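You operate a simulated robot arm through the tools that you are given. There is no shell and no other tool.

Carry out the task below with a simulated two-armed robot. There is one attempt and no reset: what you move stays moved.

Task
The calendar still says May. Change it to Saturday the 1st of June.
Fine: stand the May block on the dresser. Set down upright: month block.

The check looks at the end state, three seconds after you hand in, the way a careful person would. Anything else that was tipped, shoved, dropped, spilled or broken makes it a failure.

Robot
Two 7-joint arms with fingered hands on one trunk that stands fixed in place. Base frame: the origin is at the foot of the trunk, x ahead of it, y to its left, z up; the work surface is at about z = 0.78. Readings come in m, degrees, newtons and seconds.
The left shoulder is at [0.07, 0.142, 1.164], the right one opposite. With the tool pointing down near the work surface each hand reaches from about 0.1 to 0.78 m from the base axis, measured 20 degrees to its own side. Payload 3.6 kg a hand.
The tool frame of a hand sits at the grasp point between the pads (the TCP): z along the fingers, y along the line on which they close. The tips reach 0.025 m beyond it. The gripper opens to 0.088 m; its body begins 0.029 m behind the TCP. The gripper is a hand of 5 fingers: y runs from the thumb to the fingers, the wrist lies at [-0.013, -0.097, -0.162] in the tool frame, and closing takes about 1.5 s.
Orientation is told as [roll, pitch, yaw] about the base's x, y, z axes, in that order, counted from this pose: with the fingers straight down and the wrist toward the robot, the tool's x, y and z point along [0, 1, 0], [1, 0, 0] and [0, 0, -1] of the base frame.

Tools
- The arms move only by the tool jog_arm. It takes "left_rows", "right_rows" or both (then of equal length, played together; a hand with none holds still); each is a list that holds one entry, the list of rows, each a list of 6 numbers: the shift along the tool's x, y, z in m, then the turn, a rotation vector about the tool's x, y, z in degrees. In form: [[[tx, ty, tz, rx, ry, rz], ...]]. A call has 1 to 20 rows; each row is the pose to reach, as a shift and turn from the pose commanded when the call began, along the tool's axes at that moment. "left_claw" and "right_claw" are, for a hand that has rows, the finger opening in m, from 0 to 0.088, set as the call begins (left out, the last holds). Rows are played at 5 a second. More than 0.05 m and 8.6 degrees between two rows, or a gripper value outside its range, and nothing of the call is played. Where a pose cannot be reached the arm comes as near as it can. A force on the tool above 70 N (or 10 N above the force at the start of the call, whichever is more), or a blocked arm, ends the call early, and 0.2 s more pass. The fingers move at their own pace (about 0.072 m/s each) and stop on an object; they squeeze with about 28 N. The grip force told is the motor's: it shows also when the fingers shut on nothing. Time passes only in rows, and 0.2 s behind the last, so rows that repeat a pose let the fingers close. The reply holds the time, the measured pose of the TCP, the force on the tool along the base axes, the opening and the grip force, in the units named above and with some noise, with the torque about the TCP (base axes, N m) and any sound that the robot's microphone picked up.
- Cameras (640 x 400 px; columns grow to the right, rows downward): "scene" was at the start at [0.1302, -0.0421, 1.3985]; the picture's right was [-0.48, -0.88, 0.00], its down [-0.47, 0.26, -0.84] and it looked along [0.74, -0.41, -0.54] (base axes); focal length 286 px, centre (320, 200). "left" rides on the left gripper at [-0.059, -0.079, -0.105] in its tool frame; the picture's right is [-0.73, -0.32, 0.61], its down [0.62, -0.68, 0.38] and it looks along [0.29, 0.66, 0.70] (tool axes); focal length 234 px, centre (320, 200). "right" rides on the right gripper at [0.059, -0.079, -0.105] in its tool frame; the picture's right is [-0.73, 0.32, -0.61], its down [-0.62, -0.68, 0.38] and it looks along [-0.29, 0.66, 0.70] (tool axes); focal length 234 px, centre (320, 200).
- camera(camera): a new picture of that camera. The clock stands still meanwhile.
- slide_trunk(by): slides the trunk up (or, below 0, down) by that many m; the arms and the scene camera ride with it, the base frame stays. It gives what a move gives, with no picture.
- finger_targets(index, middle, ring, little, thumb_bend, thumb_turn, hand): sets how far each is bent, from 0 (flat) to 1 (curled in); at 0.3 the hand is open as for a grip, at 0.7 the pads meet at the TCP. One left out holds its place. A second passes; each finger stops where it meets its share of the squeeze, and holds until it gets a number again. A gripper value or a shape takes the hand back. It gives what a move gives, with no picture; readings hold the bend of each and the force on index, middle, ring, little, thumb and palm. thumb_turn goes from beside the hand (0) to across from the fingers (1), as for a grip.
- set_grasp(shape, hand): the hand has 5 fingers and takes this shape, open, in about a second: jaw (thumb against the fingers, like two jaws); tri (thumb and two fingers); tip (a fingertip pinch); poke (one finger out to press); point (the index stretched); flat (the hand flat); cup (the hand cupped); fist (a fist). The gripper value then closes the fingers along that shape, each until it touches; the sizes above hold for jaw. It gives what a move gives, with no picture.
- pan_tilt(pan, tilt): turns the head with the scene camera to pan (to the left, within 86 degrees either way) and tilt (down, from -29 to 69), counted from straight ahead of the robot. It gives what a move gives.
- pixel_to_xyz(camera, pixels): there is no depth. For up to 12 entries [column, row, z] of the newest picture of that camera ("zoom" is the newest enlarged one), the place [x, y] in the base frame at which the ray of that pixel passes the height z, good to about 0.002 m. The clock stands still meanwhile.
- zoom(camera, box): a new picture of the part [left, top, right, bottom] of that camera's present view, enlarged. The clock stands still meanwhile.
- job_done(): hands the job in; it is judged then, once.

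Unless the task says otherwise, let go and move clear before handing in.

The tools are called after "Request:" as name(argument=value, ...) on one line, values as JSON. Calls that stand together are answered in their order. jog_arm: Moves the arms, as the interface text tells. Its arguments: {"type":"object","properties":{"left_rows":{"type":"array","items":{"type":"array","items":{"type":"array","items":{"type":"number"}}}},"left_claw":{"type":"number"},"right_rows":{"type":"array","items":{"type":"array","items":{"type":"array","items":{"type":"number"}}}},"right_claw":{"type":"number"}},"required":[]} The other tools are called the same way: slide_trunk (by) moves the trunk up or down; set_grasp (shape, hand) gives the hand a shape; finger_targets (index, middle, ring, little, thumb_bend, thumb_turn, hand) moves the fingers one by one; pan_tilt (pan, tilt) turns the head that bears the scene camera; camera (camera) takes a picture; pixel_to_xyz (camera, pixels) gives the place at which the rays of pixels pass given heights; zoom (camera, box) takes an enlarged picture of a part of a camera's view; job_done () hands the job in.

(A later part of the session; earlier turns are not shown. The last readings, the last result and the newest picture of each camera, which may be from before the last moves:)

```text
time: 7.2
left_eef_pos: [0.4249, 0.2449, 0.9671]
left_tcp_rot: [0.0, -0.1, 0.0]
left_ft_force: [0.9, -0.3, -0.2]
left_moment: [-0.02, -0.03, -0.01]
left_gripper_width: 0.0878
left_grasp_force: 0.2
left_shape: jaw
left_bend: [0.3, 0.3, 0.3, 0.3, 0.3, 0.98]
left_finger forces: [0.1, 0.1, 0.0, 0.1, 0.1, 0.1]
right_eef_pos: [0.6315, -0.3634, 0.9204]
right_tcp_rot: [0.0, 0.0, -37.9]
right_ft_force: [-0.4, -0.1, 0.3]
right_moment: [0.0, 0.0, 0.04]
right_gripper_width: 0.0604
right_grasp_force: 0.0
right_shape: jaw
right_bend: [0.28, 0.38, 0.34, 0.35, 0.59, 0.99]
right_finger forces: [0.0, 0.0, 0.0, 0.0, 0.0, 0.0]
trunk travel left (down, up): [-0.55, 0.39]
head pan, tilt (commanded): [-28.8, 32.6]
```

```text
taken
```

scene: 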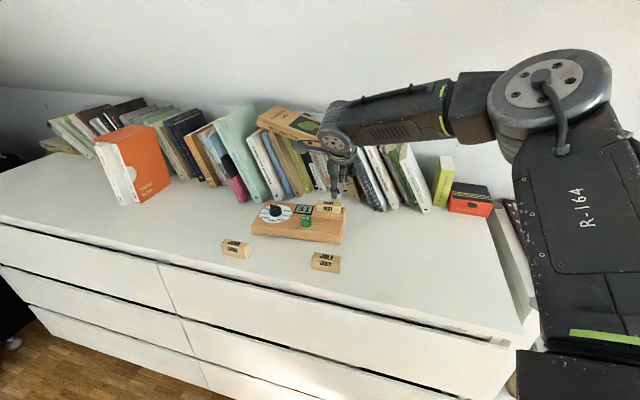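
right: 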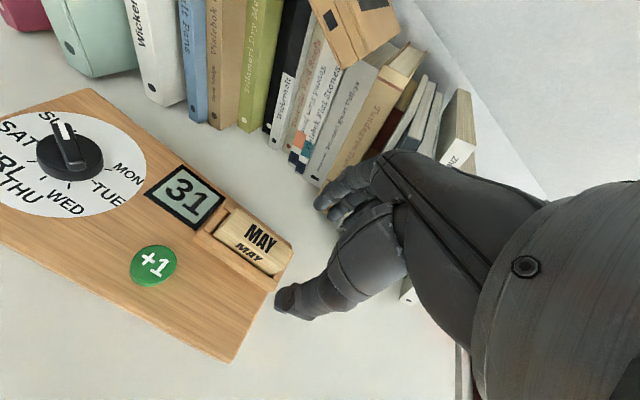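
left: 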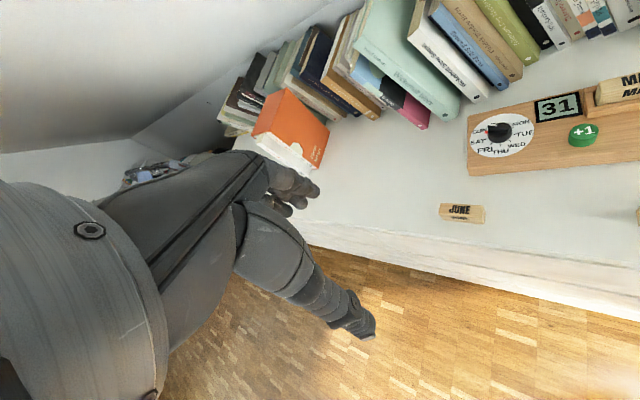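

The trunk is down with the hand at z=0.920. This gives a new scene viewpoint for height triangulation, so I'll zoom in on MAY and the table-level corners.

Request:
zoom(camera="scene", box=[290, 190, 360, 250])

Request:
zoom(camera="scene", box=[215, 232, 265, 264])

Request:
zoom(camera="scene", box=[245, 195, 315, 245])

```text
6.67 times, centred on (325, 220) of scene
```

zoom: 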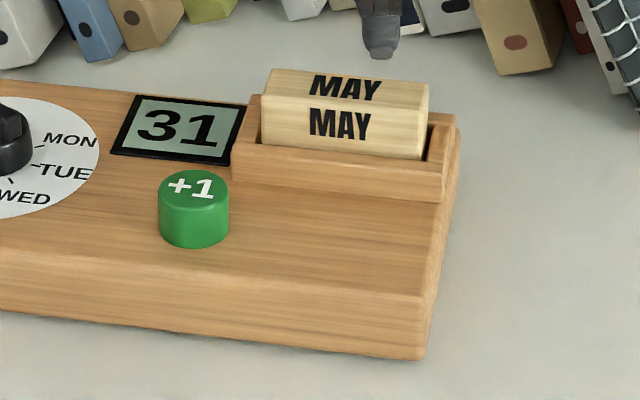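

```text
12.50 times, centred on (240, 248) of scene
```

zoom: 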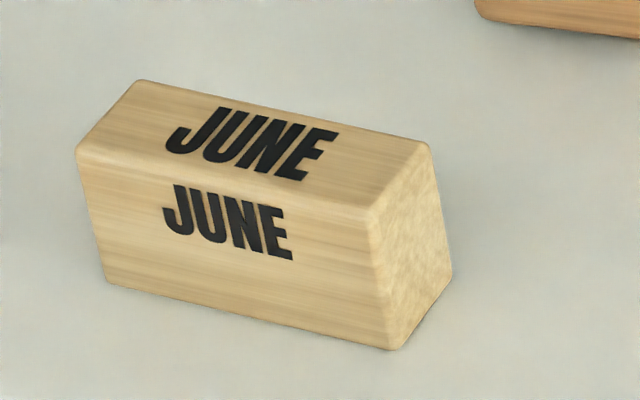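

```text
8.00 times, centred on (280, 220) of scene
```

zoom: 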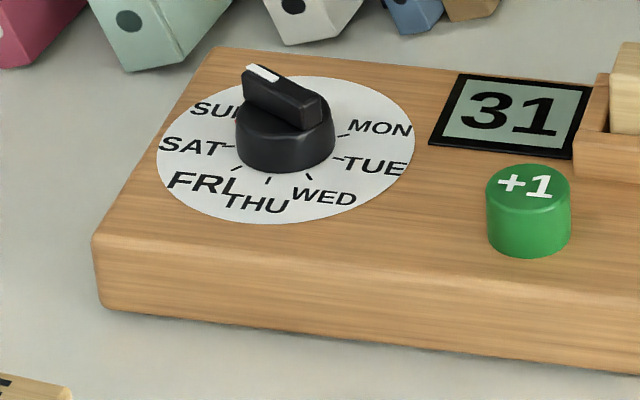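

Request:
pixel_to_xyz(camera="scene", pixels=[[317.8, 200.2, 0.85], [341.2, 202.75, 0.85], [316.3, 204.25, 0.85], [340.6, 207.55, 0.85], [340.3, 243.7, 0.79], [340.6, 235, 0.818], [311.95, 212.05, 0.829], [343.45, 217, 0.829]])

Request:
pixel_to_xyz(camera="scene", pixels=[[222.96, 254.56, 0.78], [245.6, 260, 0.78], [250.56, 254.16, 0.78], [220.56, 244, 0.82], [244, 248.8, 0.82], [248.64, 243.44, 0.82], [225.6, 238.4, 0.82], [222.96, 254.56, 0.79], [245.6, 260, 0.79], [220.56, 244, 0.81], [244, 248.8, 0.81]])

Request:
zoom(camera="right", box=[190, 190, 310, 290])

```text
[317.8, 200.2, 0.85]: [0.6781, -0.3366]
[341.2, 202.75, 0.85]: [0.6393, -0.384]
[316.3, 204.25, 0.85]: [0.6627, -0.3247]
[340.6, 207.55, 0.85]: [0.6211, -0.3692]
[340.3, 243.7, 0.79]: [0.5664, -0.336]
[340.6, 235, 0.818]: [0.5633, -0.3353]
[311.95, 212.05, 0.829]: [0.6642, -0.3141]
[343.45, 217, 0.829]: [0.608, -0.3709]
```

```text
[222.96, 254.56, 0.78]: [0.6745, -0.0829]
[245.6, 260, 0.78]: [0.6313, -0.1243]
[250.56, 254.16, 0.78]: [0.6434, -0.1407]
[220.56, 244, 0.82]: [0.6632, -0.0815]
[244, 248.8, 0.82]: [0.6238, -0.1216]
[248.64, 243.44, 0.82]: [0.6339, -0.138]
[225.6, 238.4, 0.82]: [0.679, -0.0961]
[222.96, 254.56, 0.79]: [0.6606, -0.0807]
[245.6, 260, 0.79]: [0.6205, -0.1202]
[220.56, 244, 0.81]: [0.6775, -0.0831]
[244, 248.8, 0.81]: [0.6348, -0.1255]
```

```text
4.00 times, centred on (250, 240) of right
```

zoom: 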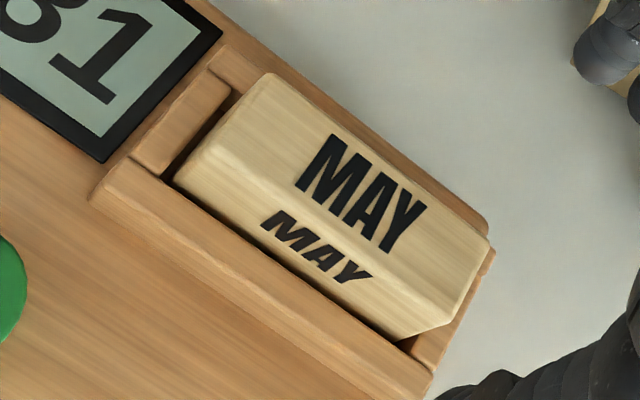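

Heights now agree: the dresser is at z≈0.788, MAY's top at ≈0.85 and MAY's centre at ≈(0.650,-0.355). I'll move the hand over that point and down to z≈0.885, then look.

Request:
jog_arm(right_rows=[[[0.0088, 0.005, 0.01, 0, 0, 0], [0.0176, 0.0097, 0.02, 0, 0, 0], [0.0176, 0.0097, 0.035, 0, 0, 0], [0.0176, 0.0097, 0.035, 0, 0, 0]]])

Request:
camera(camera="right")

Request:
zoom(camera="right", box=[230, 170, 390, 290])

Request:
zoom(camera="scene", box=[280, 150, 400, 250])

```text
time: 8.2
left_eef_pos: [0.4255, 0.2439, 0.967]
left_tcp_rot: [-0.1, 0.1, 0.0]
left_ft_force: [-0.2, 0.2, 0.1]
left_moment: [0.0, -0.02, -0.03]
left_gripper_width: 0.0875
left_grasp_force: 0.1
left_shape: jaw
left_bend: [0.3, 0.3, 0.3, 0.3, 0.3, 0.98]
left_finger forces: [0.0, 0.1, 0.0, 0.0, 0.1, 0.0]
right_eef_pos: [0.6496, -0.3552, 0.8863]
right_tcp_rot: [0.1, -0.1, -37.9]
right_ft_force: [-0.8, 0.4, 0.4]
right_moment: [0.0, 0.03, -0.01]
right_gripper_width: 0.0603
right_grasp_force: 0.1
right_shape: jaw
right_bend: [0.28, 0.38, 0.34, 0.35, 0.59, 0.99]
right_finger forces: [0.0, 0.0, 0.2, 0.1, 0.1, 0.0]
trunk travel left (down, up): [-0.55, 0.39]
head pan, tilt (commanded): [-28.8, 32.6]
```

```text
taken
```

right: 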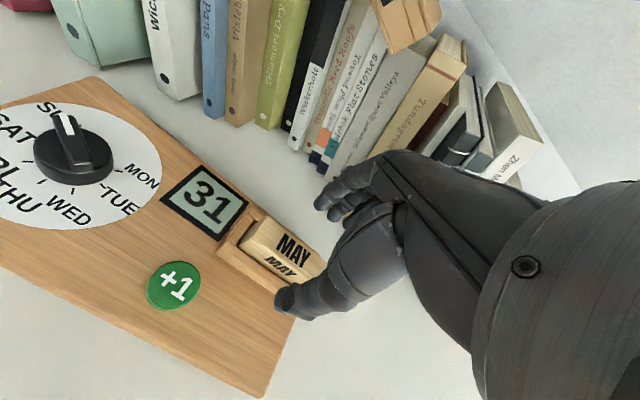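

```text
3.33 times, centred on (310, 230) of right
```

zoom: 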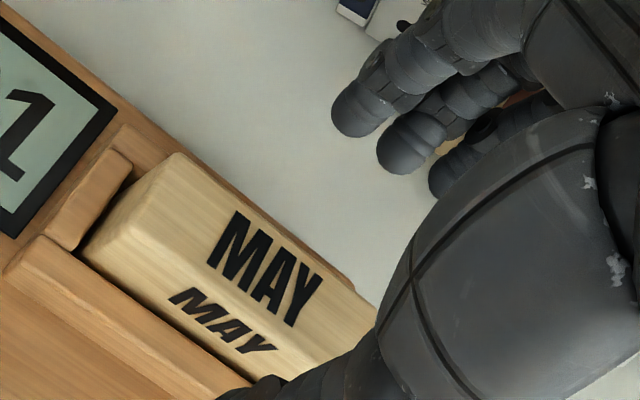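

```text
4.00 times, centred on (340, 200) of scene
```

zoom: 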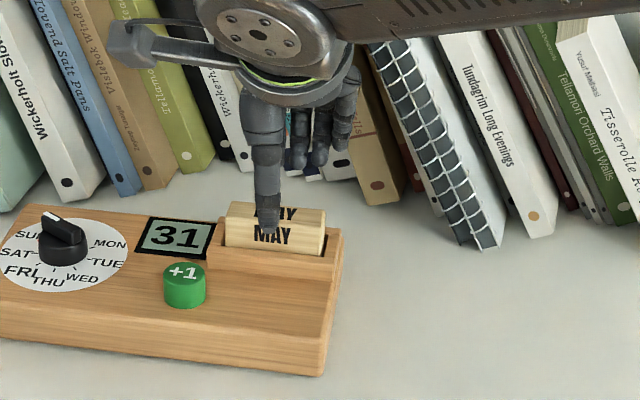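

The thumb is in front of MAY and the fingers are behind it, so depth alignment looks good, with the block about 4 mm toward tool +x. I'll lower to z≈0.860 with a small x correction.

Request:
jog_arm(right_rows=[[[0.002, 0, 0.008, 0, 0, 0], [0.003, 0, 0.017, 0, 0, 0], [0.003, 0, 0.026, 0, 0, 0], [0.003, 0, 0.026, 0, 0, 0]]])

Request:
zoom(camera="right", box=[230, 170, 390, 290])

Request:
zoom(camera="scene", box=[290, 170, 370, 230])

```text
time: 9.2
left_eef_pos: [0.4257, 0.2452, 0.9671]
left_tcp_rot: [0.0, 0.0, 0.0]
left_ft_force: [-0.3, 0.0, 0.5]
left_moment: [-0.03, 0.0, -0.01]
left_gripper_width: 0.0877
left_grasp_force: 0.0
left_shape: jaw
left_bend: [0.3, 0.3, 0.3, 0.3, 0.3, 0.98]
left_finger forces: [0.0, 0.0, 0.0, 0.0, 0.1, 0.1]
right_eef_pos: [0.6496, -0.3531, 0.8604]
right_tcp_rot: [0.0, -0.1, -37.9]
right_ft_force: [0.2, -0.4, 0.1]
right_moment: [0.0, -0.01, 0.0]
right_gripper_width: 0.0601
right_grasp_force: 0.0
right_shape: jaw
right_bend: [0.28, 0.38, 0.34, 0.35, 0.59, 0.99]
right_finger forces: [0.1, 0.1, 0.0, 0.0, 0.0, 0.0]
trunk travel left (down, up): [-0.55, 0.39]
head pan, tilt (commanded): [-28.8, 32.6]
```

```text
3.33 times, centred on (310, 230) of right
```

zoom: 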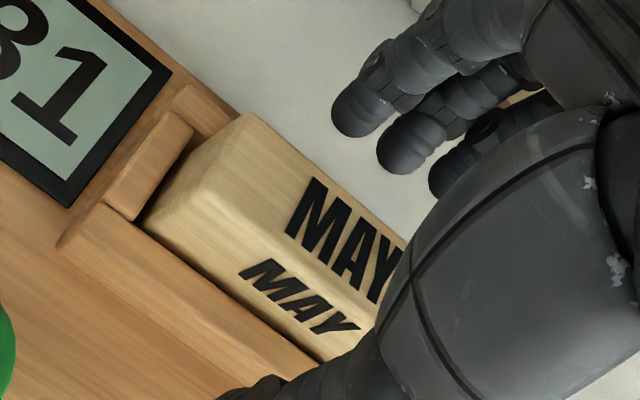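

```text
6.67 times, centred on (330, 200) of scene
```

zoom: 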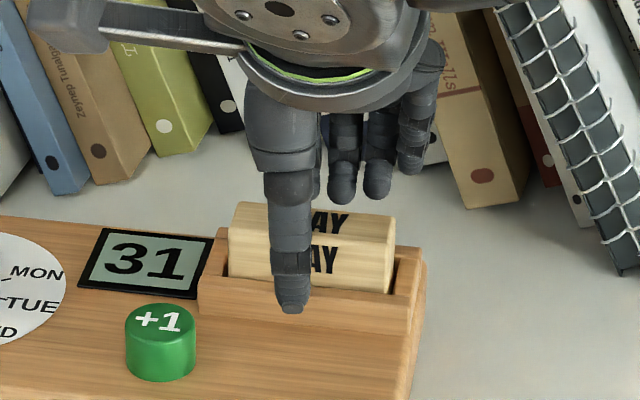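

The thumb tip is at scene zoom (292,308), visually over the front rim. I need its actual height so it doesn't close onto the rim.

Request:
pixel_to_xyz(camera="scene", pixels=[[325.8, 216.2, 0.82], [325.8, 216.2, 0.83], [325.8, 216.2, 0.84], [325.8, 216.2, 0.85], [319.0, 198.0, 0.85], [338.0, 201.5, 0.85], [316, 203.5, 0.849], [339.5, 206.3, 0.849]])

Request:
zoom(camera="right", box=[230, 240, 330, 340])

```text
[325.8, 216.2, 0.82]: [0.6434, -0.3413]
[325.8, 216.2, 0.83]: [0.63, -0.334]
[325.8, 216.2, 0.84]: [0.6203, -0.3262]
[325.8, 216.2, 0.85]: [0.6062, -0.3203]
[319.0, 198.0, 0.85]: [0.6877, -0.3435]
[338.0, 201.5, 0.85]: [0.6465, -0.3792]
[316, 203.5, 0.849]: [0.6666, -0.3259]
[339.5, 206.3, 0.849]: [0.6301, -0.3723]
```

```text
4.00 times, centred on (280, 290) of right
```

zoom: 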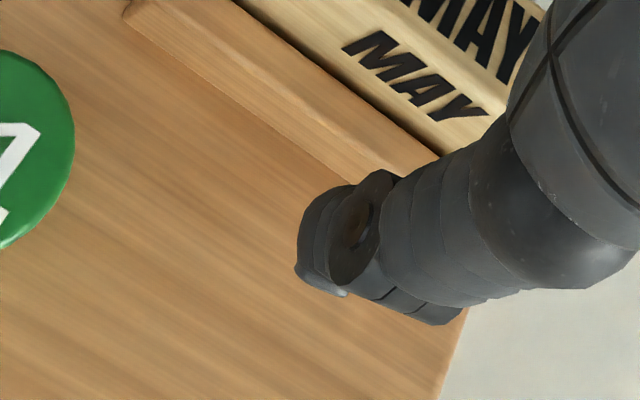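

The thumb tip works out at z≈0.837, about 8 mm above the rim. I'll go 4 mm lower and close on MAY.

Request:
jog_arm(right_rows=[[[0, 0, 0.004, 0, 0, 0], [0, 0, 0.004, 0, 0, 0]]])

Request:
jog_arm(right_rows=[[[0, 0, 0, 0, 0, 0], [0, 0, 0, 0, 0, 0], [0, 0, 0, 0, 0, 0], [0, 0, 0, 0, 0, 0], [0, 0, 0, 0, 0, 0], [0, 0, 0, 0, 0, 0], [0, 0, 0, 0, 0, 0], [0, 0, 0, 0, 0, 0]]], right_claw=0.0)

Request:
zoom(camera="right", box=[230, 170, 390, 290])

Request:
zoom(camera="scene", box=[290, 170, 370, 230])

```text
time: 9.8
left_eef_pos: [0.4258, 0.2446, 0.9668]
left_tcp_rot: [0.0, -0.1, 0.0]
left_ft_force: [-0.4, -0.4, 0.6]
left_moment: [0.01, -0.01, 0.0]
left_gripper_width: 0.0877
left_grasp_force: 0.1
left_shape: jaw
left_bend: [0.3, 0.3, 0.3, 0.3, 0.3, 0.98]
left_finger forces: [0.1, 0.0, 0.0, 0.1, 0.0, 0.1]
right_eef_pos: [0.6503, -0.3531, 0.8566]
right_tcp_rot: [0.0, 0.0, -37.9]
right_ft_force: [-0.1, -0.1, -0.4]
right_moment: [-0.03, 0.01, -0.01]
right_gripper_width: 0.0602
right_grasp_force: 0.0
right_shape: jaw
right_bend: [0.28, 0.38, 0.34, 0.35, 0.59, 0.99]
right_finger forces: [0.0, 0.0, 0.1, 0.0, 0.0, 0.0]
trunk travel left (down, up): [-0.55, 0.39]
head pan, tilt (commanded): [-28.8, 32.6]
```

```text
time: 11.6
left_eef_pos: [0.4256, 0.2442, 0.9668]
left_tcp_rot: [-0.1, 0.0, 0.0]
left_ft_force: [0.6, -0.3, 0.6]
left_moment: [0.01, -0.02, -0.01]
left_gripper_width: 0.0878
left_grasp_force: 0.1
left_shape: jaw
left_bend: [0.3, 0.3, 0.3, 0.3, 0.3, 0.98]
left_finger forces: [0.0, 0.0, 0.0, 0.0, 0.0, 0.0]
right_eef_pos: [0.6504, -0.3525, 0.8583]
right_tcp_rot: [-0.1, 0.1, -37.9]
right_ft_force: [0.5, -2.0, -0.4]
right_moment: [-0.05, -0.04, 0.09]
right_gripper_width: 0.0164
right_grasp_force: 28.0
right_shape: jaw
right_bend: [0.73, 0.6, 0.59, 0.68, 0.75, 1.0]
right_finger forces: [14.5, 7.7, 3.5, 1.1, 24.4, 0.0]
trunk travel left (down, up): [-0.55, 0.39]
head pan, tilt (commanded): [-28.8, 32.6]
```

```text
3.33 times, centred on (310, 230) of right
```

zoom: 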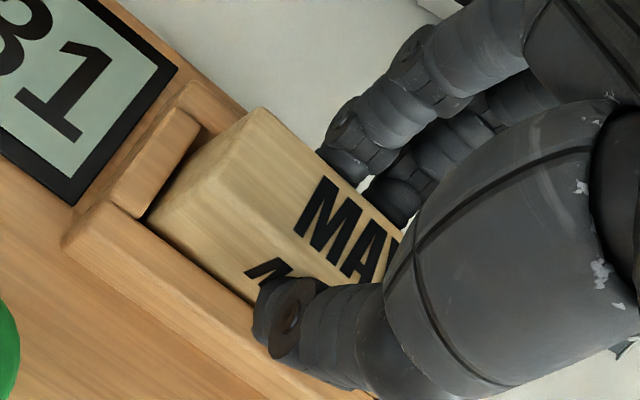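

```text
6.67 times, centred on (330, 200) of scene
```

zoom: 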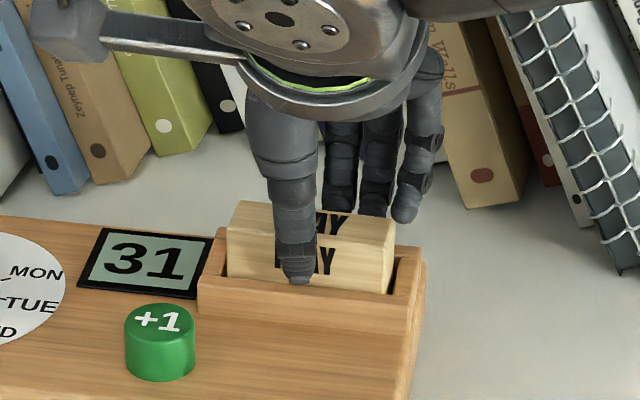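

The grip is firm (28 N, with thumb and all fingers in contact) and the block hasn't shifted. I'll lift straight up.

Request:
jog_arm(right_rows=[[[0, 0, -0.004, 0, 0, 0], [0, 0, -0.01, 0, 0, 0], [0, 0, -0.018, 0, 0, 0], [0, 0, -0.028, 0, 0, 0], [0, 0, -0.04, 0, 0, 0], [0, 0, -0.055, 0, 0, 0], [0, 0, -0.055, 0, 0, 0]]])

Request:
camera(camera="right")

Request:
zoom(camera="right", box=[230, 170, 390, 290])

Request:
zoom(camera="scene", box=[280, 140, 400, 240])

```text
time: 13.2
left_eef_pos: [0.4254, 0.2447, 0.9669]
left_tcp_rot: [0.0, 0.1, 0.0]
left_ft_force: [0.2, -0.6, -0.2]
left_moment: [-0.03, -0.02, -0.01]
left_gripper_width: 0.0878
left_grasp_force: 0.1
left_shape: jaw
left_bend: [0.3, 0.3, 0.3, 0.3, 0.3, 0.98]
left_finger forces: [0.0, 0.0, 0.0, 0.1, 0.1, 0.1]
right_eef_pos: [0.6516, -0.3525, 0.9107]
right_tcp_rot: [0.0, 0.0, -37.9]
right_ft_force: [0.2, -0.9, 0.4]
right_moment: [0.03, -0.01, 0.02]
right_gripper_width: 0.0169
right_grasp_force: 28.4
right_shape: jaw
right_bend: [0.73, 0.6, 0.61, 0.71, 0.75, 1.0]
right_finger forces: [15.6, 6.9, 2.9, 0.7, 25.2, 0.0]
trunk travel left (down, up): [-0.55, 0.39]
head pan, tilt (commanded): [-28.8, 32.6]
```

```text
taken
```

right: 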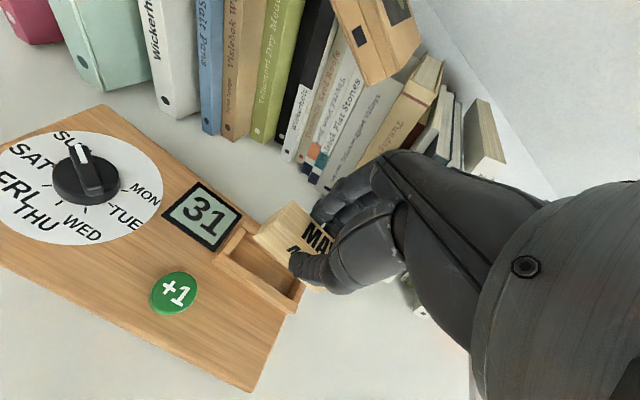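

```text
3.33 times, centred on (310, 230) of right
```

zoom: 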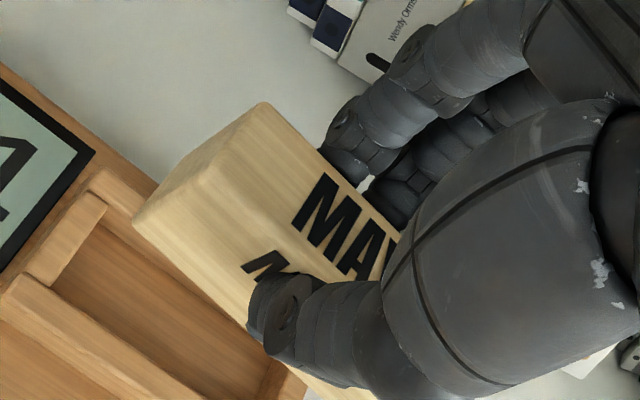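

```text
4.00 times, centred on (340, 190) of scene
```

zoom: 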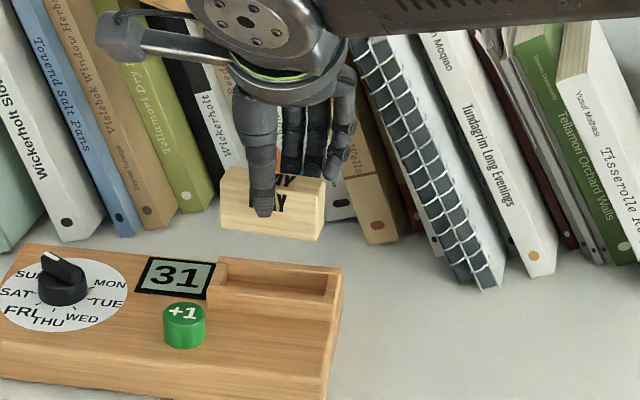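

MAY is out of the tray and held level, and the empty tray is visible. I'll carry it right of the board toward about (0.541,-0.419), staying high.

Request:
jog_arm(right_rows=[[[0, 0, -0.02, 0, 0, 0], [-0.03, -0.0114, -0.02, 0, 0, 0], [-0.06, -0.0228, -0.02, 0, 0, 0], [-0.09, -0.0342, -0.02, 0, 0, 0], [-0.12, -0.0457, -0.02, 0, 0, 0], [-0.12, -0.0457, 0.02, 0, 0, 0], [-0.12, -0.0457, 0.055, 0, 0, 0], [-0.12, -0.0457, 0.055, 0, 0, 0]]])

Request:
camera(camera="scene")

Request:
camera(camera="right")

Request:
zoom(camera="scene", box=[300, 170, 420, 270])

```text
time: 14.9
left_eef_pos: [0.425, 0.2457, 0.9677]
left_tcp_rot: [0.0, 0.1, 0.0]
left_ft_force: [1.0, -0.1, 0.7]
left_moment: [0.03, 0.04, 0.0]
left_gripper_width: 0.0878
left_grasp_force: 0.2
left_shape: jaw
left_bend: [0.3, 0.3, 0.3, 0.3, 0.3, 0.98]
left_finger forces: [0.0, 0.0, 0.0, 0.0, 0.0, 0.1]
right_eef_pos: [0.5404, -0.4202, 0.8561]
right_tcp_rot: [0.0, 0.0, -37.9]
right_ft_force: [0.3, 0.0, -0.3]
right_moment: [-0.03, -0.02, 0.0]
right_gripper_width: 0.0164
right_grasp_force: 27.7
right_shape: jaw
right_bend: [0.73, 0.61, 0.62, 0.71, 0.75, 1.0]
right_finger forces: [15.8, 6.6, 2.9, 0.2, 25.2, 0.0]
trunk travel left (down, up): [-0.55, 0.39]
head pan, tilt (commanded): [-28.8, 32.6]
```

```text
taken
```

scene: 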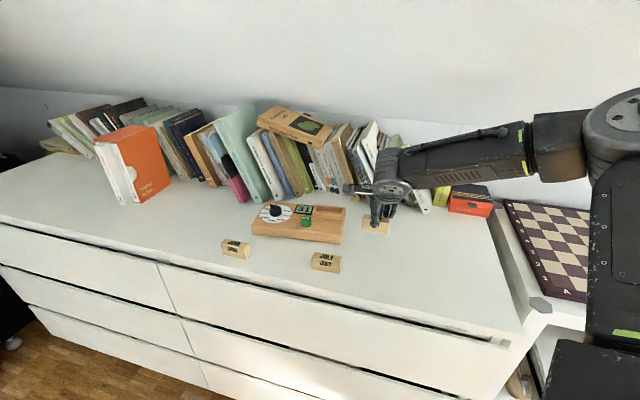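

```text
taken
```

right: 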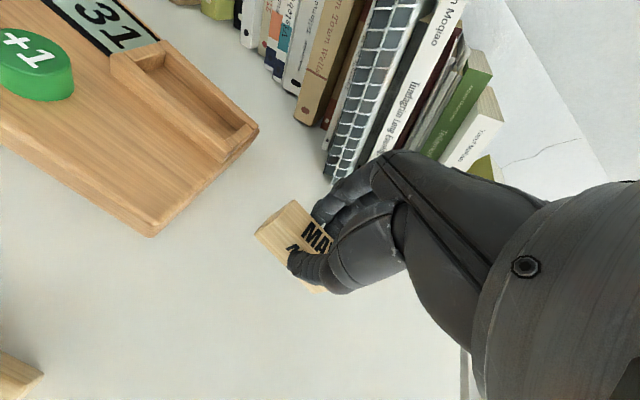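

```text
4.00 times, centred on (360, 220) of scene
```

zoom: 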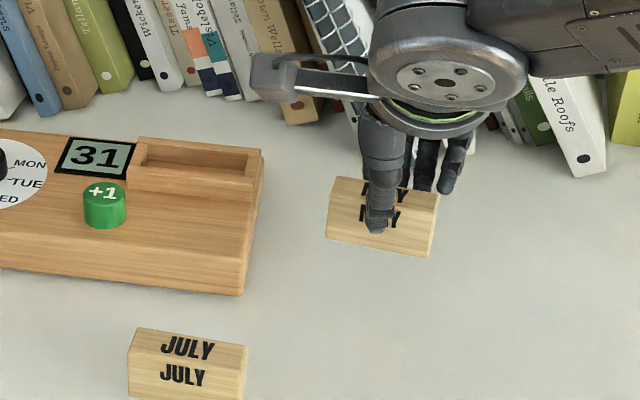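

MAY is held level over clear dresser space with a free margin all round. I'll lower to about 1 cm above the surface, then step down watching the force.

Request:
jog_arm(right_rows=[[[0, 0, 0.007, 0, 0, 0], [0, 0, 0.014, 0, 0, 0], [0, 0, 0.017, 0, 0, 0], [0, 0, 0.019, 0, 0, 0], [0, 0, 0.021, 0, 0, 0], [0, 0, 0.021, 0, 0, 0]]])

Request:
zoom(camera="scene", box=[340, 195, 420, 255])

```text
time: 16.4
left_eef_pos: [0.4264, 0.2452, 0.9674]
left_tcp_rot: [0.0, 0.0, -0.1]
left_ft_force: [-0.1, 0.3, 0.0]
left_moment: [-0.01, 0.0, 0.03]
left_gripper_width: 0.0875
left_grasp_force: 0.0
left_shape: jaw
left_bend: [0.3, 0.3, 0.3, 0.3, 0.3, 0.98]
left_finger forces: [0.0, 0.0, 0.1, 0.1, 0.0, 0.1]
right_eef_pos: [0.5414, -0.4194, 0.8347]
right_tcp_rot: [0.1, 0.0, -37.9]
right_ft_force: [-0.6, -0.6, 0.1]
right_moment: [0.05, 0.0, 0.01]
right_gripper_width: 0.0168
right_grasp_force: 28.1
right_shape: jaw
right_bend: [0.73, 0.61, 0.63, 0.71, 0.75, 1.0]
right_finger forces: [16.1, 6.4, 3.0, 0.1, 25.3, 0.0]
trunk travel left (down, up): [-0.55, 0.39]
head pan, tilt (commanded): [-28.8, 32.6]
```

```text
6.67 times, centred on (380, 225) of scene
```

zoom: 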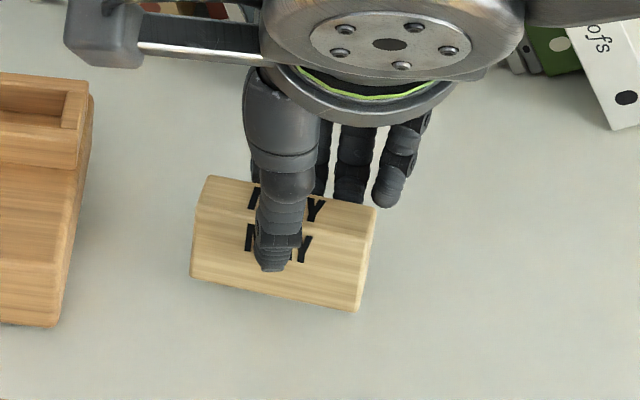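

No contact yet at z=0.8347. I'll keep stepping down in small increments, checking the force.

Request:
jog_arm(right_rows=[[[0, 0, 0.0015, 0, 0, 0], [0, 0, 0.0025, 0, 0, 0], [0, 0, 0.0025, 0, 0, 0]]])

Request:
jog_arm(right_rows=[[[0, 0, 0.001, 0, 0, 0], [0, 0, 0.002, 0, 0, 0], [0, 0, 0.002, 0, 0, 0]]])

```text
time: 17.1
left_eef_pos: [0.4258, 0.2453, 0.9674]
left_tcp_rot: [0.0, 0.0, 0.1]
left_ft_force: [0.0, 0.5, -1.1]
left_moment: [0.02, 0.04, -0.01]
left_gripper_width: 0.0876
left_grasp_force: 0.1
left_shape: jaw
left_bend: [0.3, 0.3, 0.3, 0.3, 0.3, 0.98]
left_finger forces: [0.0, 0.0, 0.1, 0.0, 0.1, 0.0]
right_eef_pos: [0.5415, -0.4195, 0.8313]
right_tcp_rot: [0.0, 0.0, -37.8]
right_ft_force: [1.1, -0.3, -0.3]
right_moment: [-0.01, 0.0, -0.02]
right_gripper_width: 0.0165
right_grasp_force: 28.0
right_shape: jaw
right_bend: [0.73, 0.61, 0.63, 0.71, 0.75, 1.0]
right_finger forces: [16.0, 6.4, 2.9, 0.1, 25.2, 0.0]
trunk travel left (down, up): [-0.55, 0.39]
head pan, tilt (commanded): [-28.8, 32.6]
```

```text
time: 17.9
left_eef_pos: [0.4246, 0.2448, 0.9667]
left_tcp_rot: [0.0, 0.0, 0.0]
left_ft_force: [0.0, -0.1, -0.1]
left_moment: [-0.01, -0.04, -0.02]
left_gripper_width: 0.0876
left_grasp_force: 0.2
left_shape: jaw
left_bend: [0.3, 0.3, 0.3, 0.3, 0.3, 0.98]
left_finger forces: [0.0, 0.0, 0.1, 0.1, 0.1, 0.1]
right_eef_pos: [0.5408, -0.4188, 0.83]
right_tcp_rot: [0.0, -0.1, -37.9]
right_ft_force: [-0.4, 0.1, 0.3]
right_moment: [0.0, 0.01, 0.01]
right_gripper_width: 0.0167
right_grasp_force: 28.1
right_shape: jaw
right_bend: [0.73, 0.61, 0.63, 0.71, 0.75, 1.0]
right_finger forces: [16.0, 6.5, 2.9, 0.1, 25.2, 0.0]
trunk travel left (down, up): [-0.55, 0.39]
head pan, tilt (commanded): [-28.8, 32.6]
```

Still no contact at z=0.830. I'll continue in 1.5 mm steps.

Request:
jog_arm(right_rows=[[[0, 0, 0.0015, 0, 0, 0], [0, 0, 0.0015, 0, 0, 0]]])

Request:
zoom(camera="scene", box=[350, 205, 410, 250])

```text
time: 18.6
left_eef_pos: [0.4258, 0.2444, 0.9662]
left_tcp_rot: [0.0, 0.0, 0.0]
left_ft_force: [0.2, 0.4, -0.6]
left_moment: [0.01, 0.0, 0.02]
left_gripper_width: 0.0877
left_grasp_force: 0.1
left_shape: jaw
left_bend: [0.3, 0.3, 0.3, 0.3, 0.3, 0.98]
left_finger forces: [0.0, 0.0, 0.0, 0.0, 0.0, 0.0]
right_eef_pos: [0.5414, -0.4187, 0.8285]
right_tcp_rot: [0.0, 0.0, -37.9]
right_ft_force: [-0.9, 0.4, 0.0]
right_moment: [0.0, 0.01, 0.0]
right_gripper_width: 0.0163
right_grasp_force: 27.9
right_shape: jaw
right_bend: [0.73, 0.61, 0.63, 0.71, 0.75, 1.0]
right_finger forces: [16.0, 6.5, 2.9, 0.2, 25.3, 0.1]
trunk travel left (down, up): [-0.55, 0.39]
head pan, tilt (commanded): [-28.8, 32.6]
```

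```text
8.89 times, centred on (380, 228) of scene
```

zoom: 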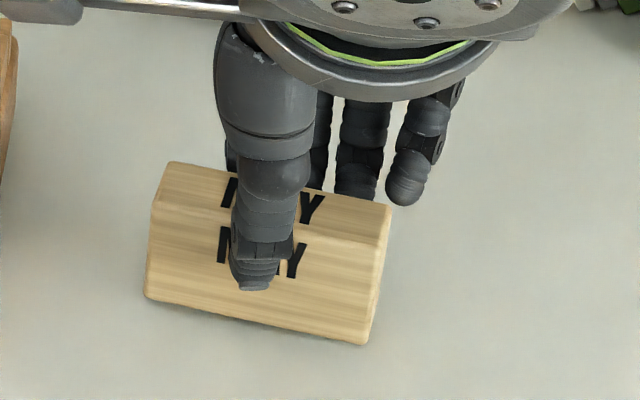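

Request:
jog_arm(right_rows=[[[0, 0, 0.0015, 0, 0, 0], [0, 0, 0.0015, 0, 0, 0]]])

Request:
jog_arm(right_rows=[[[0, 0, 0.001, 0, 0, 0], [0, 0, 0.001, 0, 0, 0]]])

```text
time: 19.1
left_eef_pos: [0.4244, 0.2448, 0.9676]
left_tcp_rot: [0.0, 0.0, 0.0]
left_ft_force: [0.1, 0.0, 0.0]
left_moment: [-0.04, -0.01, -0.01]
left_gripper_width: 0.0877
left_grasp_force: 0.0
left_shape: jaw
left_bend: [0.3, 0.3, 0.3, 0.3, 0.3, 0.98]
left_finger forces: [0.1, 0.0, 0.0, 0.0, 0.0, 0.0]
right_eef_pos: [0.5412, -0.4192, 0.8272]
right_tcp_rot: [0.0, 0.0, -38.1]
right_ft_force: [-0.2, 0.8, 0.2]
right_moment: [0.01, 0.01, 0.0]
right_gripper_width: 0.0171
right_grasp_force: 27.9
right_shape: jaw
right_bend: [0.73, 0.61, 0.63, 0.71, 0.75, 1.0]
right_finger forces: [16.1, 6.5, 2.9, 0.1, 25.4, 0.1]
trunk travel left (down, up): [-0.55, 0.39]
head pan, tilt (commanded): [-28.8, 32.6]
```

```text
time: 19.8
left_eef_pos: [0.4248, 0.2447, 0.9672]
left_tcp_rot: [0.0, 0.0, 0.1]
left_ft_force: [-0.5, -0.5, 0.3]
left_moment: [0.0, 0.0, 0.03]
left_gripper_width: 0.0877
left_grasp_force: 0.0
left_shape: jaw
left_bend: [0.3, 0.3, 0.3, 0.3, 0.3, 0.98]
left_finger forces: [0.1, 0.0, 0.0, 0.1, 0.1, 0.0]
right_eef_pos: [0.5408, -0.4198, 0.8267]
right_tcp_rot: [0.0, 0.0, -38.0]
right_ft_force: [-0.3, -0.6, -0.2]
right_moment: [0.04, -0.02, -0.01]
right_gripper_width: 0.0169
right_grasp_force: 28.2
right_shape: jaw
right_bend: [0.73, 0.61, 0.63, 0.71, 0.75, 1.0]
right_finger forces: [16.0, 6.5, 3.1, 0.1, 25.5, 0.0]
trunk travel left (down, up): [-0.55, 0.39]
head pan, tilt (commanded): [-28.8, 32.6]
```

Request:
jog_arm(right_rows=[[[0, 0, 0.0015, 0, 0, 0], [0, 0, 0.0015, 0, 0, 0]]])

Request:
jog_arm(right_rows=[[[0, 0, 0.0015, 0, 0, 0], [0, 0, 0.0015, 0, 0, 0]]])

Request:
zoom(camera="scene", box=[350, 205, 410, 250])

```text
time: 20.4
left_eef_pos: [0.4262, 0.2451, 0.9666]
left_tcp_rot: [0.0, 0.0, -0.1]
left_ft_force: [0.3, -0.8, 0.5]
left_moment: [0.0, -0.01, -0.01]
left_gripper_width: 0.0877
left_grasp_force: 0.1
left_shape: jaw
left_bend: [0.3, 0.3, 0.3, 0.3, 0.3, 0.98]
left_finger forces: [0.0, 0.0, 0.0, 0.0, 0.2, 0.0]
right_eef_pos: [0.5405, -0.4186, 0.8251]
right_tcp_rot: [0.0, 0.0, -38.1]
right_ft_force: [-0.5, -0.1, -0.1]
right_moment: [-0.03, 0.0, -0.01]
right_gripper_width: 0.0166
right_grasp_force: 28.1
right_shape: jaw
right_bend: [0.73, 0.61, 0.63, 0.71, 0.75, 1.0]
right_finger forces: [16.1, 6.5, 2.8, 0.1, 25.3, 0.0]
trunk travel left (down, up): [-0.55, 0.39]
head pan, tilt (commanded): [-28.8, 32.6]
```

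```text
time: 20.9
left_eef_pos: [0.4257, 0.2444, 0.9667]
left_tcp_rot: [0.0, 0.0, -0.1]
left_ft_force: [0.0, -0.2, 0.2]
left_moment: [0.01, -0.01, -0.02]
left_gripper_width: 0.0876
left_grasp_force: 0.0
left_shape: jaw
left_bend: [0.3, 0.3, 0.3, 0.3, 0.3, 0.98]
left_finger forces: [0.1, 0.0, 0.0, 0.0, 0.1, 0.1]
right_eef_pos: [0.5422, -0.4174, 0.8236]
right_tcp_rot: [0.1, 0.0, -38.1]
right_ft_force: [0.8, -0.1, -0.4]
right_moment: [-0.01, -0.02, 0.0]
right_gripper_width: 0.0164
right_grasp_force: 28.4
right_shape: jaw
right_bend: [0.73, 0.61, 0.63, 0.71, 0.75, 1.0]
right_finger forces: [15.9, 6.4, 2.9, 0.1, 25.3, 0.1]
trunk travel left (down, up): [-0.55, 0.39]
head pan, tilt (commanded): [-28.8, 32.6]
```

```text
8.89 times, centred on (380, 228) of scene
```

zoom: 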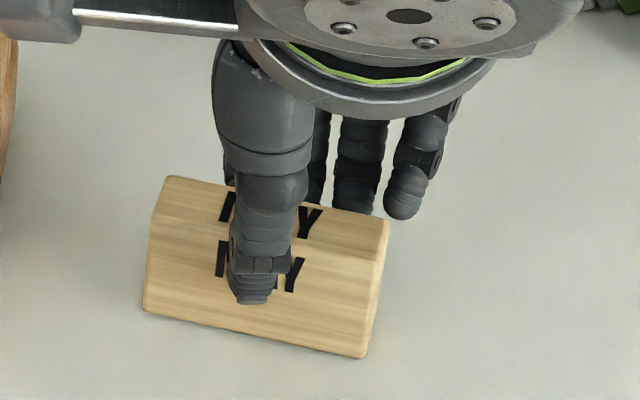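

Still no contact at z=0.8236. I'll continue down in 1 mm steps.

Request:
jog_arm(right_rows=[[[0, 0, 0.001, 0, 0, 0], [0, 0, 0.001, 0, 0, 0]]])

Request:
jog_arm(right_rows=[[[0, 0, 0.001, 0, 0, 0], [0, 0, 0.001, 0, 0, 0]]])

Request:
jog_arm(right_rows=[[[0, 0, 0.001, 0, 0, 0], [0, 0, 0.001, 0, 0, 0]]])

```text
time: 21.6
left_eef_pos: [0.426, 0.2448, 0.9665]
left_tcp_rot: [-0.1, 0.1, 0.0]
left_ft_force: [0.0, 0.0, 0.3]
left_moment: [0.01, -0.01, -0.01]
left_gripper_width: 0.0877
left_grasp_force: 0.0
left_shape: jaw
left_bend: [0.3, 0.3, 0.3, 0.3, 0.3, 0.98]
left_finger forces: [0.1, 0.0, 0.1, 0.0, 0.0, 0.1]
right_eef_pos: [0.5417, -0.4184, 0.8235]
right_tcp_rot: [0.1, 0.0, -37.9]
right_ft_force: [0.5, 0.7, -0.6]
right_moment: [0.04, 0.01, -0.01]
right_gripper_width: 0.0169
right_grasp_force: 28.2
right_shape: jaw
right_bend: [0.73, 0.61, 0.63, 0.71, 0.75, 1.0]
right_finger forces: [16.0, 6.4, 2.9, 0.1, 25.5, 0.0]
trunk travel left (down, up): [-0.55, 0.39]
head pan, tilt (commanded): [-28.8, 32.6]
```

```text
time: 22.1
left_eef_pos: [0.4248, 0.2462, 0.9677]
left_tcp_rot: [0.0, 0.0, 0.0]
left_ft_force: [0.1, 0.1, 0.9]
left_moment: [0.0, -0.03, 0.0]
left_gripper_width: 0.0878
left_grasp_force: 0.1
left_shape: jaw
left_bend: [0.3, 0.3, 0.3, 0.3, 0.3, 0.98]
left_finger forces: [0.0, 0.1, 0.0, 0.0, 0.0, 0.1]
right_eef_pos: [0.5417, -0.4173, 0.8225]
right_tcp_rot: [0.0, 0.0, -37.9]
right_ft_force: [0.8, -0.3, 6.2]
right_moment: [-0.05, -0.03, 0.01]
right_gripper_width: 0.017
right_grasp_force: 28.0
right_shape: jaw
right_bend: [0.73, 0.61, 0.63, 0.71, 0.75, 1.0]
right_finger forces: [16.5, 7.2, 3.2, 0.3, 25.9, 0.0]
trunk travel left (down, up): [-0.55, 0.39]
head pan, tilt (commanded): [-28.8, 32.6]
```

```text
time: 22.8
left_eef_pos: [0.4252, 0.2457, 0.9668]
left_tcp_rot: [0.0, 0.0, 0.0]
left_ft_force: [-0.5, 0.1, -0.3]
left_moment: [0.01, 0.0, -0.03]
left_gripper_width: 0.0875
left_grasp_force: 0.1
left_shape: jaw
left_bend: [0.3, 0.3, 0.3, 0.3, 0.3, 0.98]
left_finger forces: [0.0, 0.0, 0.1, 0.1, 0.1, 0.0]
right_eef_pos: [0.5403, -0.4187, 0.8218]
right_tcp_rot: [0.0, 0.0, -37.9]
right_ft_force: [3.5, -1.8, 10.3]
right_moment: [-0.11, -0.11, 0.04]
right_gripper_width: 0.0171
right_grasp_force: 27.5
right_shape: jaw
right_bend: [0.73, 0.61, 0.63, 0.71, 0.76, 1.0]
right_finger forces: [17.7, 8.4, 3.9, 0.4, 26.3, 0.0]
trunk travel left (down, up): [-0.55, 0.39]
head pan, tilt (commanded): [-28.8, 32.6]
```

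Contact shows 6–10 N upward at TCP z≈0.822, so MAY's base is on the dresser. I'll ease up 1 mm and open the fingers.

Request:
jog_arm(right_rows=[[[0, 0, -0.001, 0, 0, 0], [0, 0, -0.0015, 0, 0, 0]]])

Request:
jog_arm(right_rows=[[[0, 0, 0, 0, 0, 0], [0, 0, 0, 0, 0, 0], [0, 0, 0, 0, 0, 0], [0, 0, 0, 0, 0, 0], [0, 0, 0, 0, 0, 0], [0, 0, 0, 0, 0, 0]]], right_claw=0.06)

Request:
zoom(camera="scene", box=[350, 205, 410, 250])

Request:
zoom(camera="right", box=[230, 170, 390, 290])

```text
time: 23.4
left_eef_pos: [0.4245, 0.2464, 0.9681]
left_tcp_rot: [-0.1, 0.0, 0.0]
left_ft_force: [0.4, 0.7, 0.4]
left_moment: [-0.02, -0.01, 0.02]
left_gripper_width: 0.0875
left_grasp_force: 0.1
left_shape: jaw
left_bend: [0.3, 0.3, 0.3, 0.3, 0.3, 0.98]
left_finger forces: [0.0, 0.0, 0.1, 0.1, 0.0, 0.0]
right_eef_pos: [0.5409, -0.4185, 0.8218]
right_tcp_rot: [0.0, 0.1, -38.0]
right_ft_force: [2.2, 0.5, 6.1]
right_moment: [-0.03, -0.07, 0.03]
right_gripper_width: 0.017
right_grasp_force: 28.2
right_shape: jaw
right_bend: [0.73, 0.61, 0.63, 0.71, 0.76, 1.0]
right_finger forces: [16.7, 7.4, 3.0, 0.1, 26.4, 0.1]
trunk travel left (down, up): [-0.55, 0.39]
head pan, tilt (commanded): [-28.8, 32.6]
```

```text
time: 24.8
left_eef_pos: [0.4255, 0.2444, 0.9682]
left_tcp_rot: [0.0, 0.1, 0.0]
left_ft_force: [0.5, 0.0, -0.3]
left_moment: [-0.02, 0.01, -0.01]
left_gripper_width: 0.0878
left_grasp_force: 0.2
left_shape: jaw
left_bend: [0.3, 0.3, 0.3, 0.3, 0.3, 0.98]
left_finger forces: [0.1, 0.1, 0.1, 0.0, 0.0, 0.1]
right_eef_pos: [0.5407, -0.4187, 0.8216]
right_tcp_rot: [0.0, -0.1, -37.9]
right_ft_force: [0.1, 1.5, 0.6]
right_moment: [-0.02, 0.0, -0.03]
right_gripper_width: 0.0592
right_grasp_force: 0.1
right_shape: jaw
right_bend: [0.28, 0.38, 0.35, 0.35, 0.6, 1.0]
right_finger forces: [0.1, 0.1, 0.0, 0.0, 0.0, 0.0]
trunk travel left (down, up): [-0.55, 0.39]
head pan, tilt (commanded): [-28.8, 32.6]
```

```text
8.89 times, centred on (380, 228) of scene
```

zoom: 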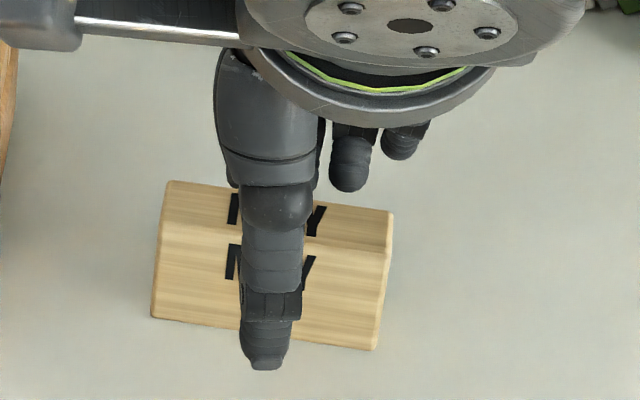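

```text
3.33 times, centred on (310, 230) of right
```

zoom: 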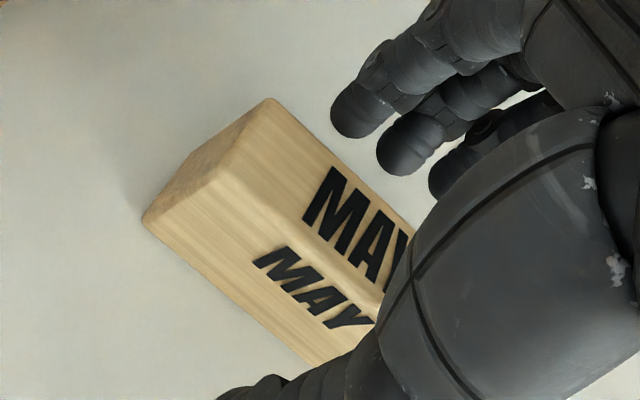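

MAY is standing upright on the dresser and released. I'll lift clear and travel over to JUNE, turning to yaw -46°.

Request:
jog_arm(right_rows=[[[0, 0, -0.02, 0, 0, 0], [0, 0, -0.05, 0, 0, 0], [0, 0, -0.085, 0, 0, 0], [0, 0, -0.115, 0, 0, 0], [0.0392, -0.0124, -0.115, 0, 0, 1], [0.0784, -0.0248, -0.115, 0, 0, 2], [0.1176, -0.0372, -0.115, 0, 0, 3], [0.1568, -0.0496, -0.115, 0, 0, 4], [0.1959, -0.0619, -0.115, 0, 0, 5], [0.2351, -0.0743, -0.115, 0, 0, 6], [0.2743, -0.0867, -0.115, 0, 0, 7], [0.3135, -0.0991, -0.115, 0, 0, 8], [0.3135, -0.0991, -0.115, 0, 0, 8]]])

Request:
camera(camera="scene")

Request:
camera(camera="right")

```text
time: 27.6
left_eef_pos: [0.4263, 0.2452, 0.9664]
left_tcp_rot: [0.0, 0.0, 0.0]
left_ft_force: [0.0, 0.5, 0.2]
left_moment: [0.0, 0.01, 0.01]
left_gripper_width: 0.0877
left_grasp_force: 0.0
left_shape: jaw
left_bend: [0.3, 0.3, 0.3, 0.3, 0.3, 0.98]
left_finger forces: [0.0, 0.1, 0.0, 0.0, 0.0, 0.0]
right_eef_pos: [0.5972, -0.2225, 0.9137]
right_tcp_rot: [0.3, 0.1, -45.8]
right_ft_force: [-1.4, -0.3, -0.1]
right_moment: [0.01, 0.0, -0.02]
right_gripper_width: 0.0598
right_grasp_force: 0.0
right_shape: jaw
right_bend: [0.28, 0.38, 0.34, 0.35, 0.6, 1.0]
right_finger forces: [0.1, 0.1, 0.1, 0.0, 0.1, 0.1]
right hand out of reach, approached as far as the arm can: row 10, 11, 12, 13
trunk travel left (down, up): [-0.55, 0.39]
head pan, tilt (commanded): [-28.8, 32.6]
```

```text
taken
```

scene: 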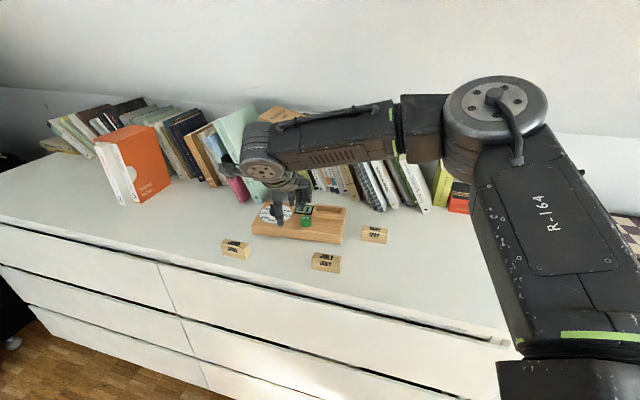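

```text
taken
```

right: 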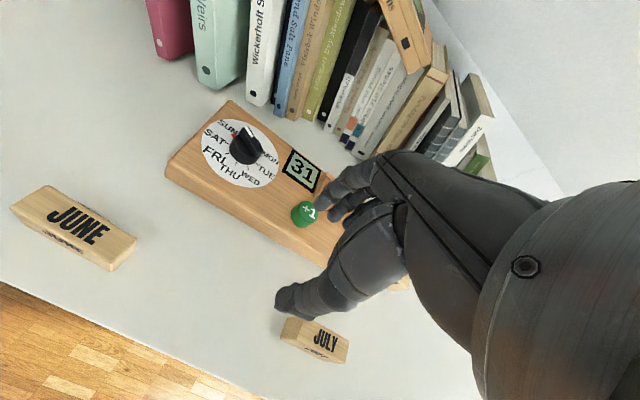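

The right arm can't hold yaw -46° this far left (it stopped at (0.597,-0.223)). I'll test whether it reaches JUNE with a smaller yaw angle, staying high.

Request:
jog_arm(right_rows=[[[0.02, -0.0065, -0.005, 0, 0, -4.3], [0.04, -0.013, -0.01, 0, 0, -8.6], [0.06, -0.0195, -0.01, 0, 0, -12.9], [0.08, -0.026, -0.01, 0, 0, -17.2], [0.1, -0.0325, -0.01, 0, 0, -21.5], [0.1199, -0.039, -0.01, 0, 0, -25.8], [0.1199, -0.039, -0.01, 0, 0, -25.8]]])

Request:
camera(camera="right")

Request:
camera(camera="scene")

```text
time: 29.1
left_eef_pos: [0.4254, 0.2463, 0.967]
left_tcp_rot: [-0.1, 0.0, 0.1]
left_ft_force: [0.1, -0.4, 0.0]
left_moment: [0.01, 0.01, -0.01]
left_gripper_width: 0.0875
left_grasp_force: 0.0
left_shape: jaw
left_bend: [0.3, 0.3, 0.3, 0.3, 0.3, 0.98]
left_finger forces: [0.0, 0.0, 0.0, 0.0, 0.0, 0.0]
right_eef_pos: [0.6158, -0.1605, 0.9294]
right_tcp_rot: [-0.1, -0.1, -20.1]
right_ft_force: [0.9, 0.5, -0.5]
right_moment: [-0.01, -0.01, 0.01]
right_gripper_width: 0.0596
right_grasp_force: 0.1
right_shape: jaw
right_bend: [0.28, 0.38, 0.34, 0.35, 0.6, 1.0]
right_finger forces: [0.0, 0.0, 0.0, 0.0, 0.0, 0.1]
right hand out of reach, approached as far as the arm can: row 1, 2, 3, 4, 5, 6, 7
trunk travel left (down, up): [-0.55, 0.39]
head pan, tilt (commanded): [-28.8, 32.6]
```

```text
taken
```

right: 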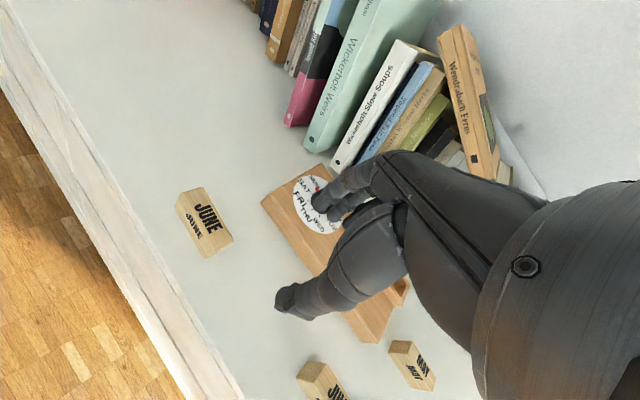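

```text
taken
```

scene: 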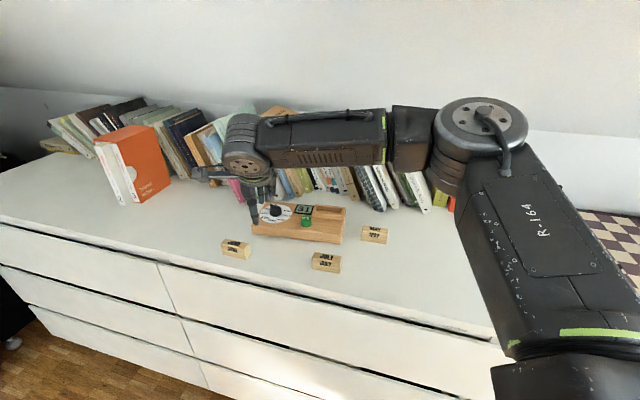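

The right arm can't reach JUNE at useful yaw angles, but the left arm naturally faces that way. I'll retract the right arm to the right, then use the left arm to fetch JUNE.

Request:
jog_arm(right_rows=[[[0, 0, -0.03, 0, 0, 0], [-0.02, -0.005, -0.06, 0, 0, -2], [-0.06, -0.0133, -0.07, 0, 0, -4], [-0.1, -0.0221, -0.07, 0, 0, -6], [-0.14, -0.0309, -0.07, 0, 0, -8], [-0.18, -0.0398, -0.07, 0, 0, -10], [-0.22, -0.0486, -0.07, 0, 0, -12], [-0.26, -0.0574, -0.07, 0, 0, -14], [-0.3, -0.0663, -0.07, 0, 0, -16], [-0.34, -0.0751, -0.07, 0, 0, -18], [-0.38, -0.0839, -0.07, 0, 0, -20], [-0.393, -0.0868, -0.07, 0, 0, -20]]])

Request:
camera(camera="scene")

Request:
camera(camera="left")

```text
time: 31.8
left_eef_pos: [0.4249, 0.246, 0.9666]
left_tcp_rot: [0.0, 0.1, -0.1]
left_ft_force: [-1.2, 0.0, -0.1]
left_moment: [-0.03, 0.0, 0.02]
left_gripper_width: 0.0878
left_grasp_force: 0.1
left_shape: jaw
left_bend: [0.3, 0.3, 0.3, 0.3, 0.3, 0.98]
left_finger forces: [0.0, 0.0, 0.1, 0.1, 0.1, 0.0]
right_eef_pos: [0.3925, -0.5002, 1.0022]
right_tcp_rot: [0.0, 0.0, -0.2]
right_ft_force: [-0.1, -0.4, 1.4]
right_moment: [-0.01, 0.02, -0.03]
right_gripper_width: 0.0599
right_grasp_force: 0.0
right_shape: jaw
right_bend: [0.28, 0.38, 0.34, 0.35, 0.59, 0.99]
right_finger forces: [0.0, 0.1, 0.0, 0.0, 0.0, 0.0]
trunk travel left (down, up): [-0.55, 0.39]
head pan, tilt (commanded): [-28.8, 32.6]
```

```text
taken
```

scene: 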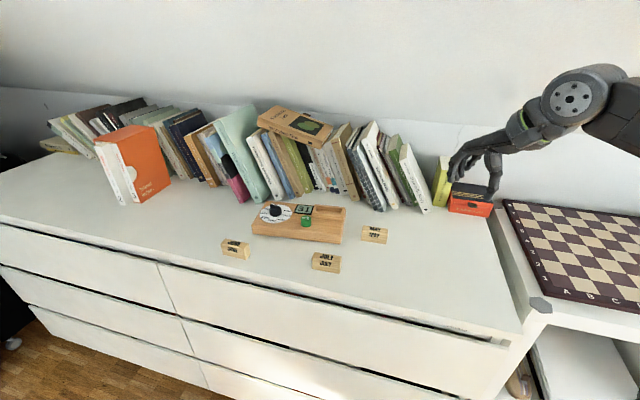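

```text
taken
```

left: 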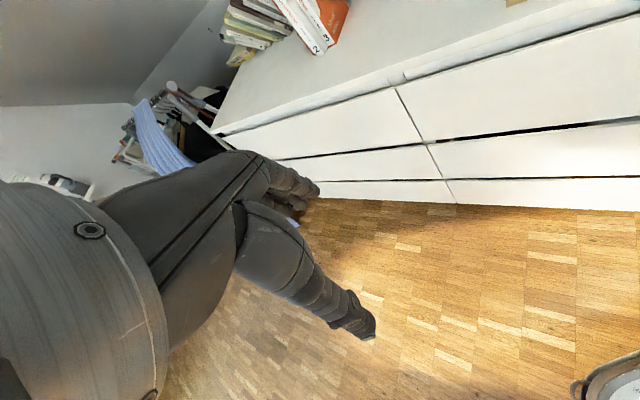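

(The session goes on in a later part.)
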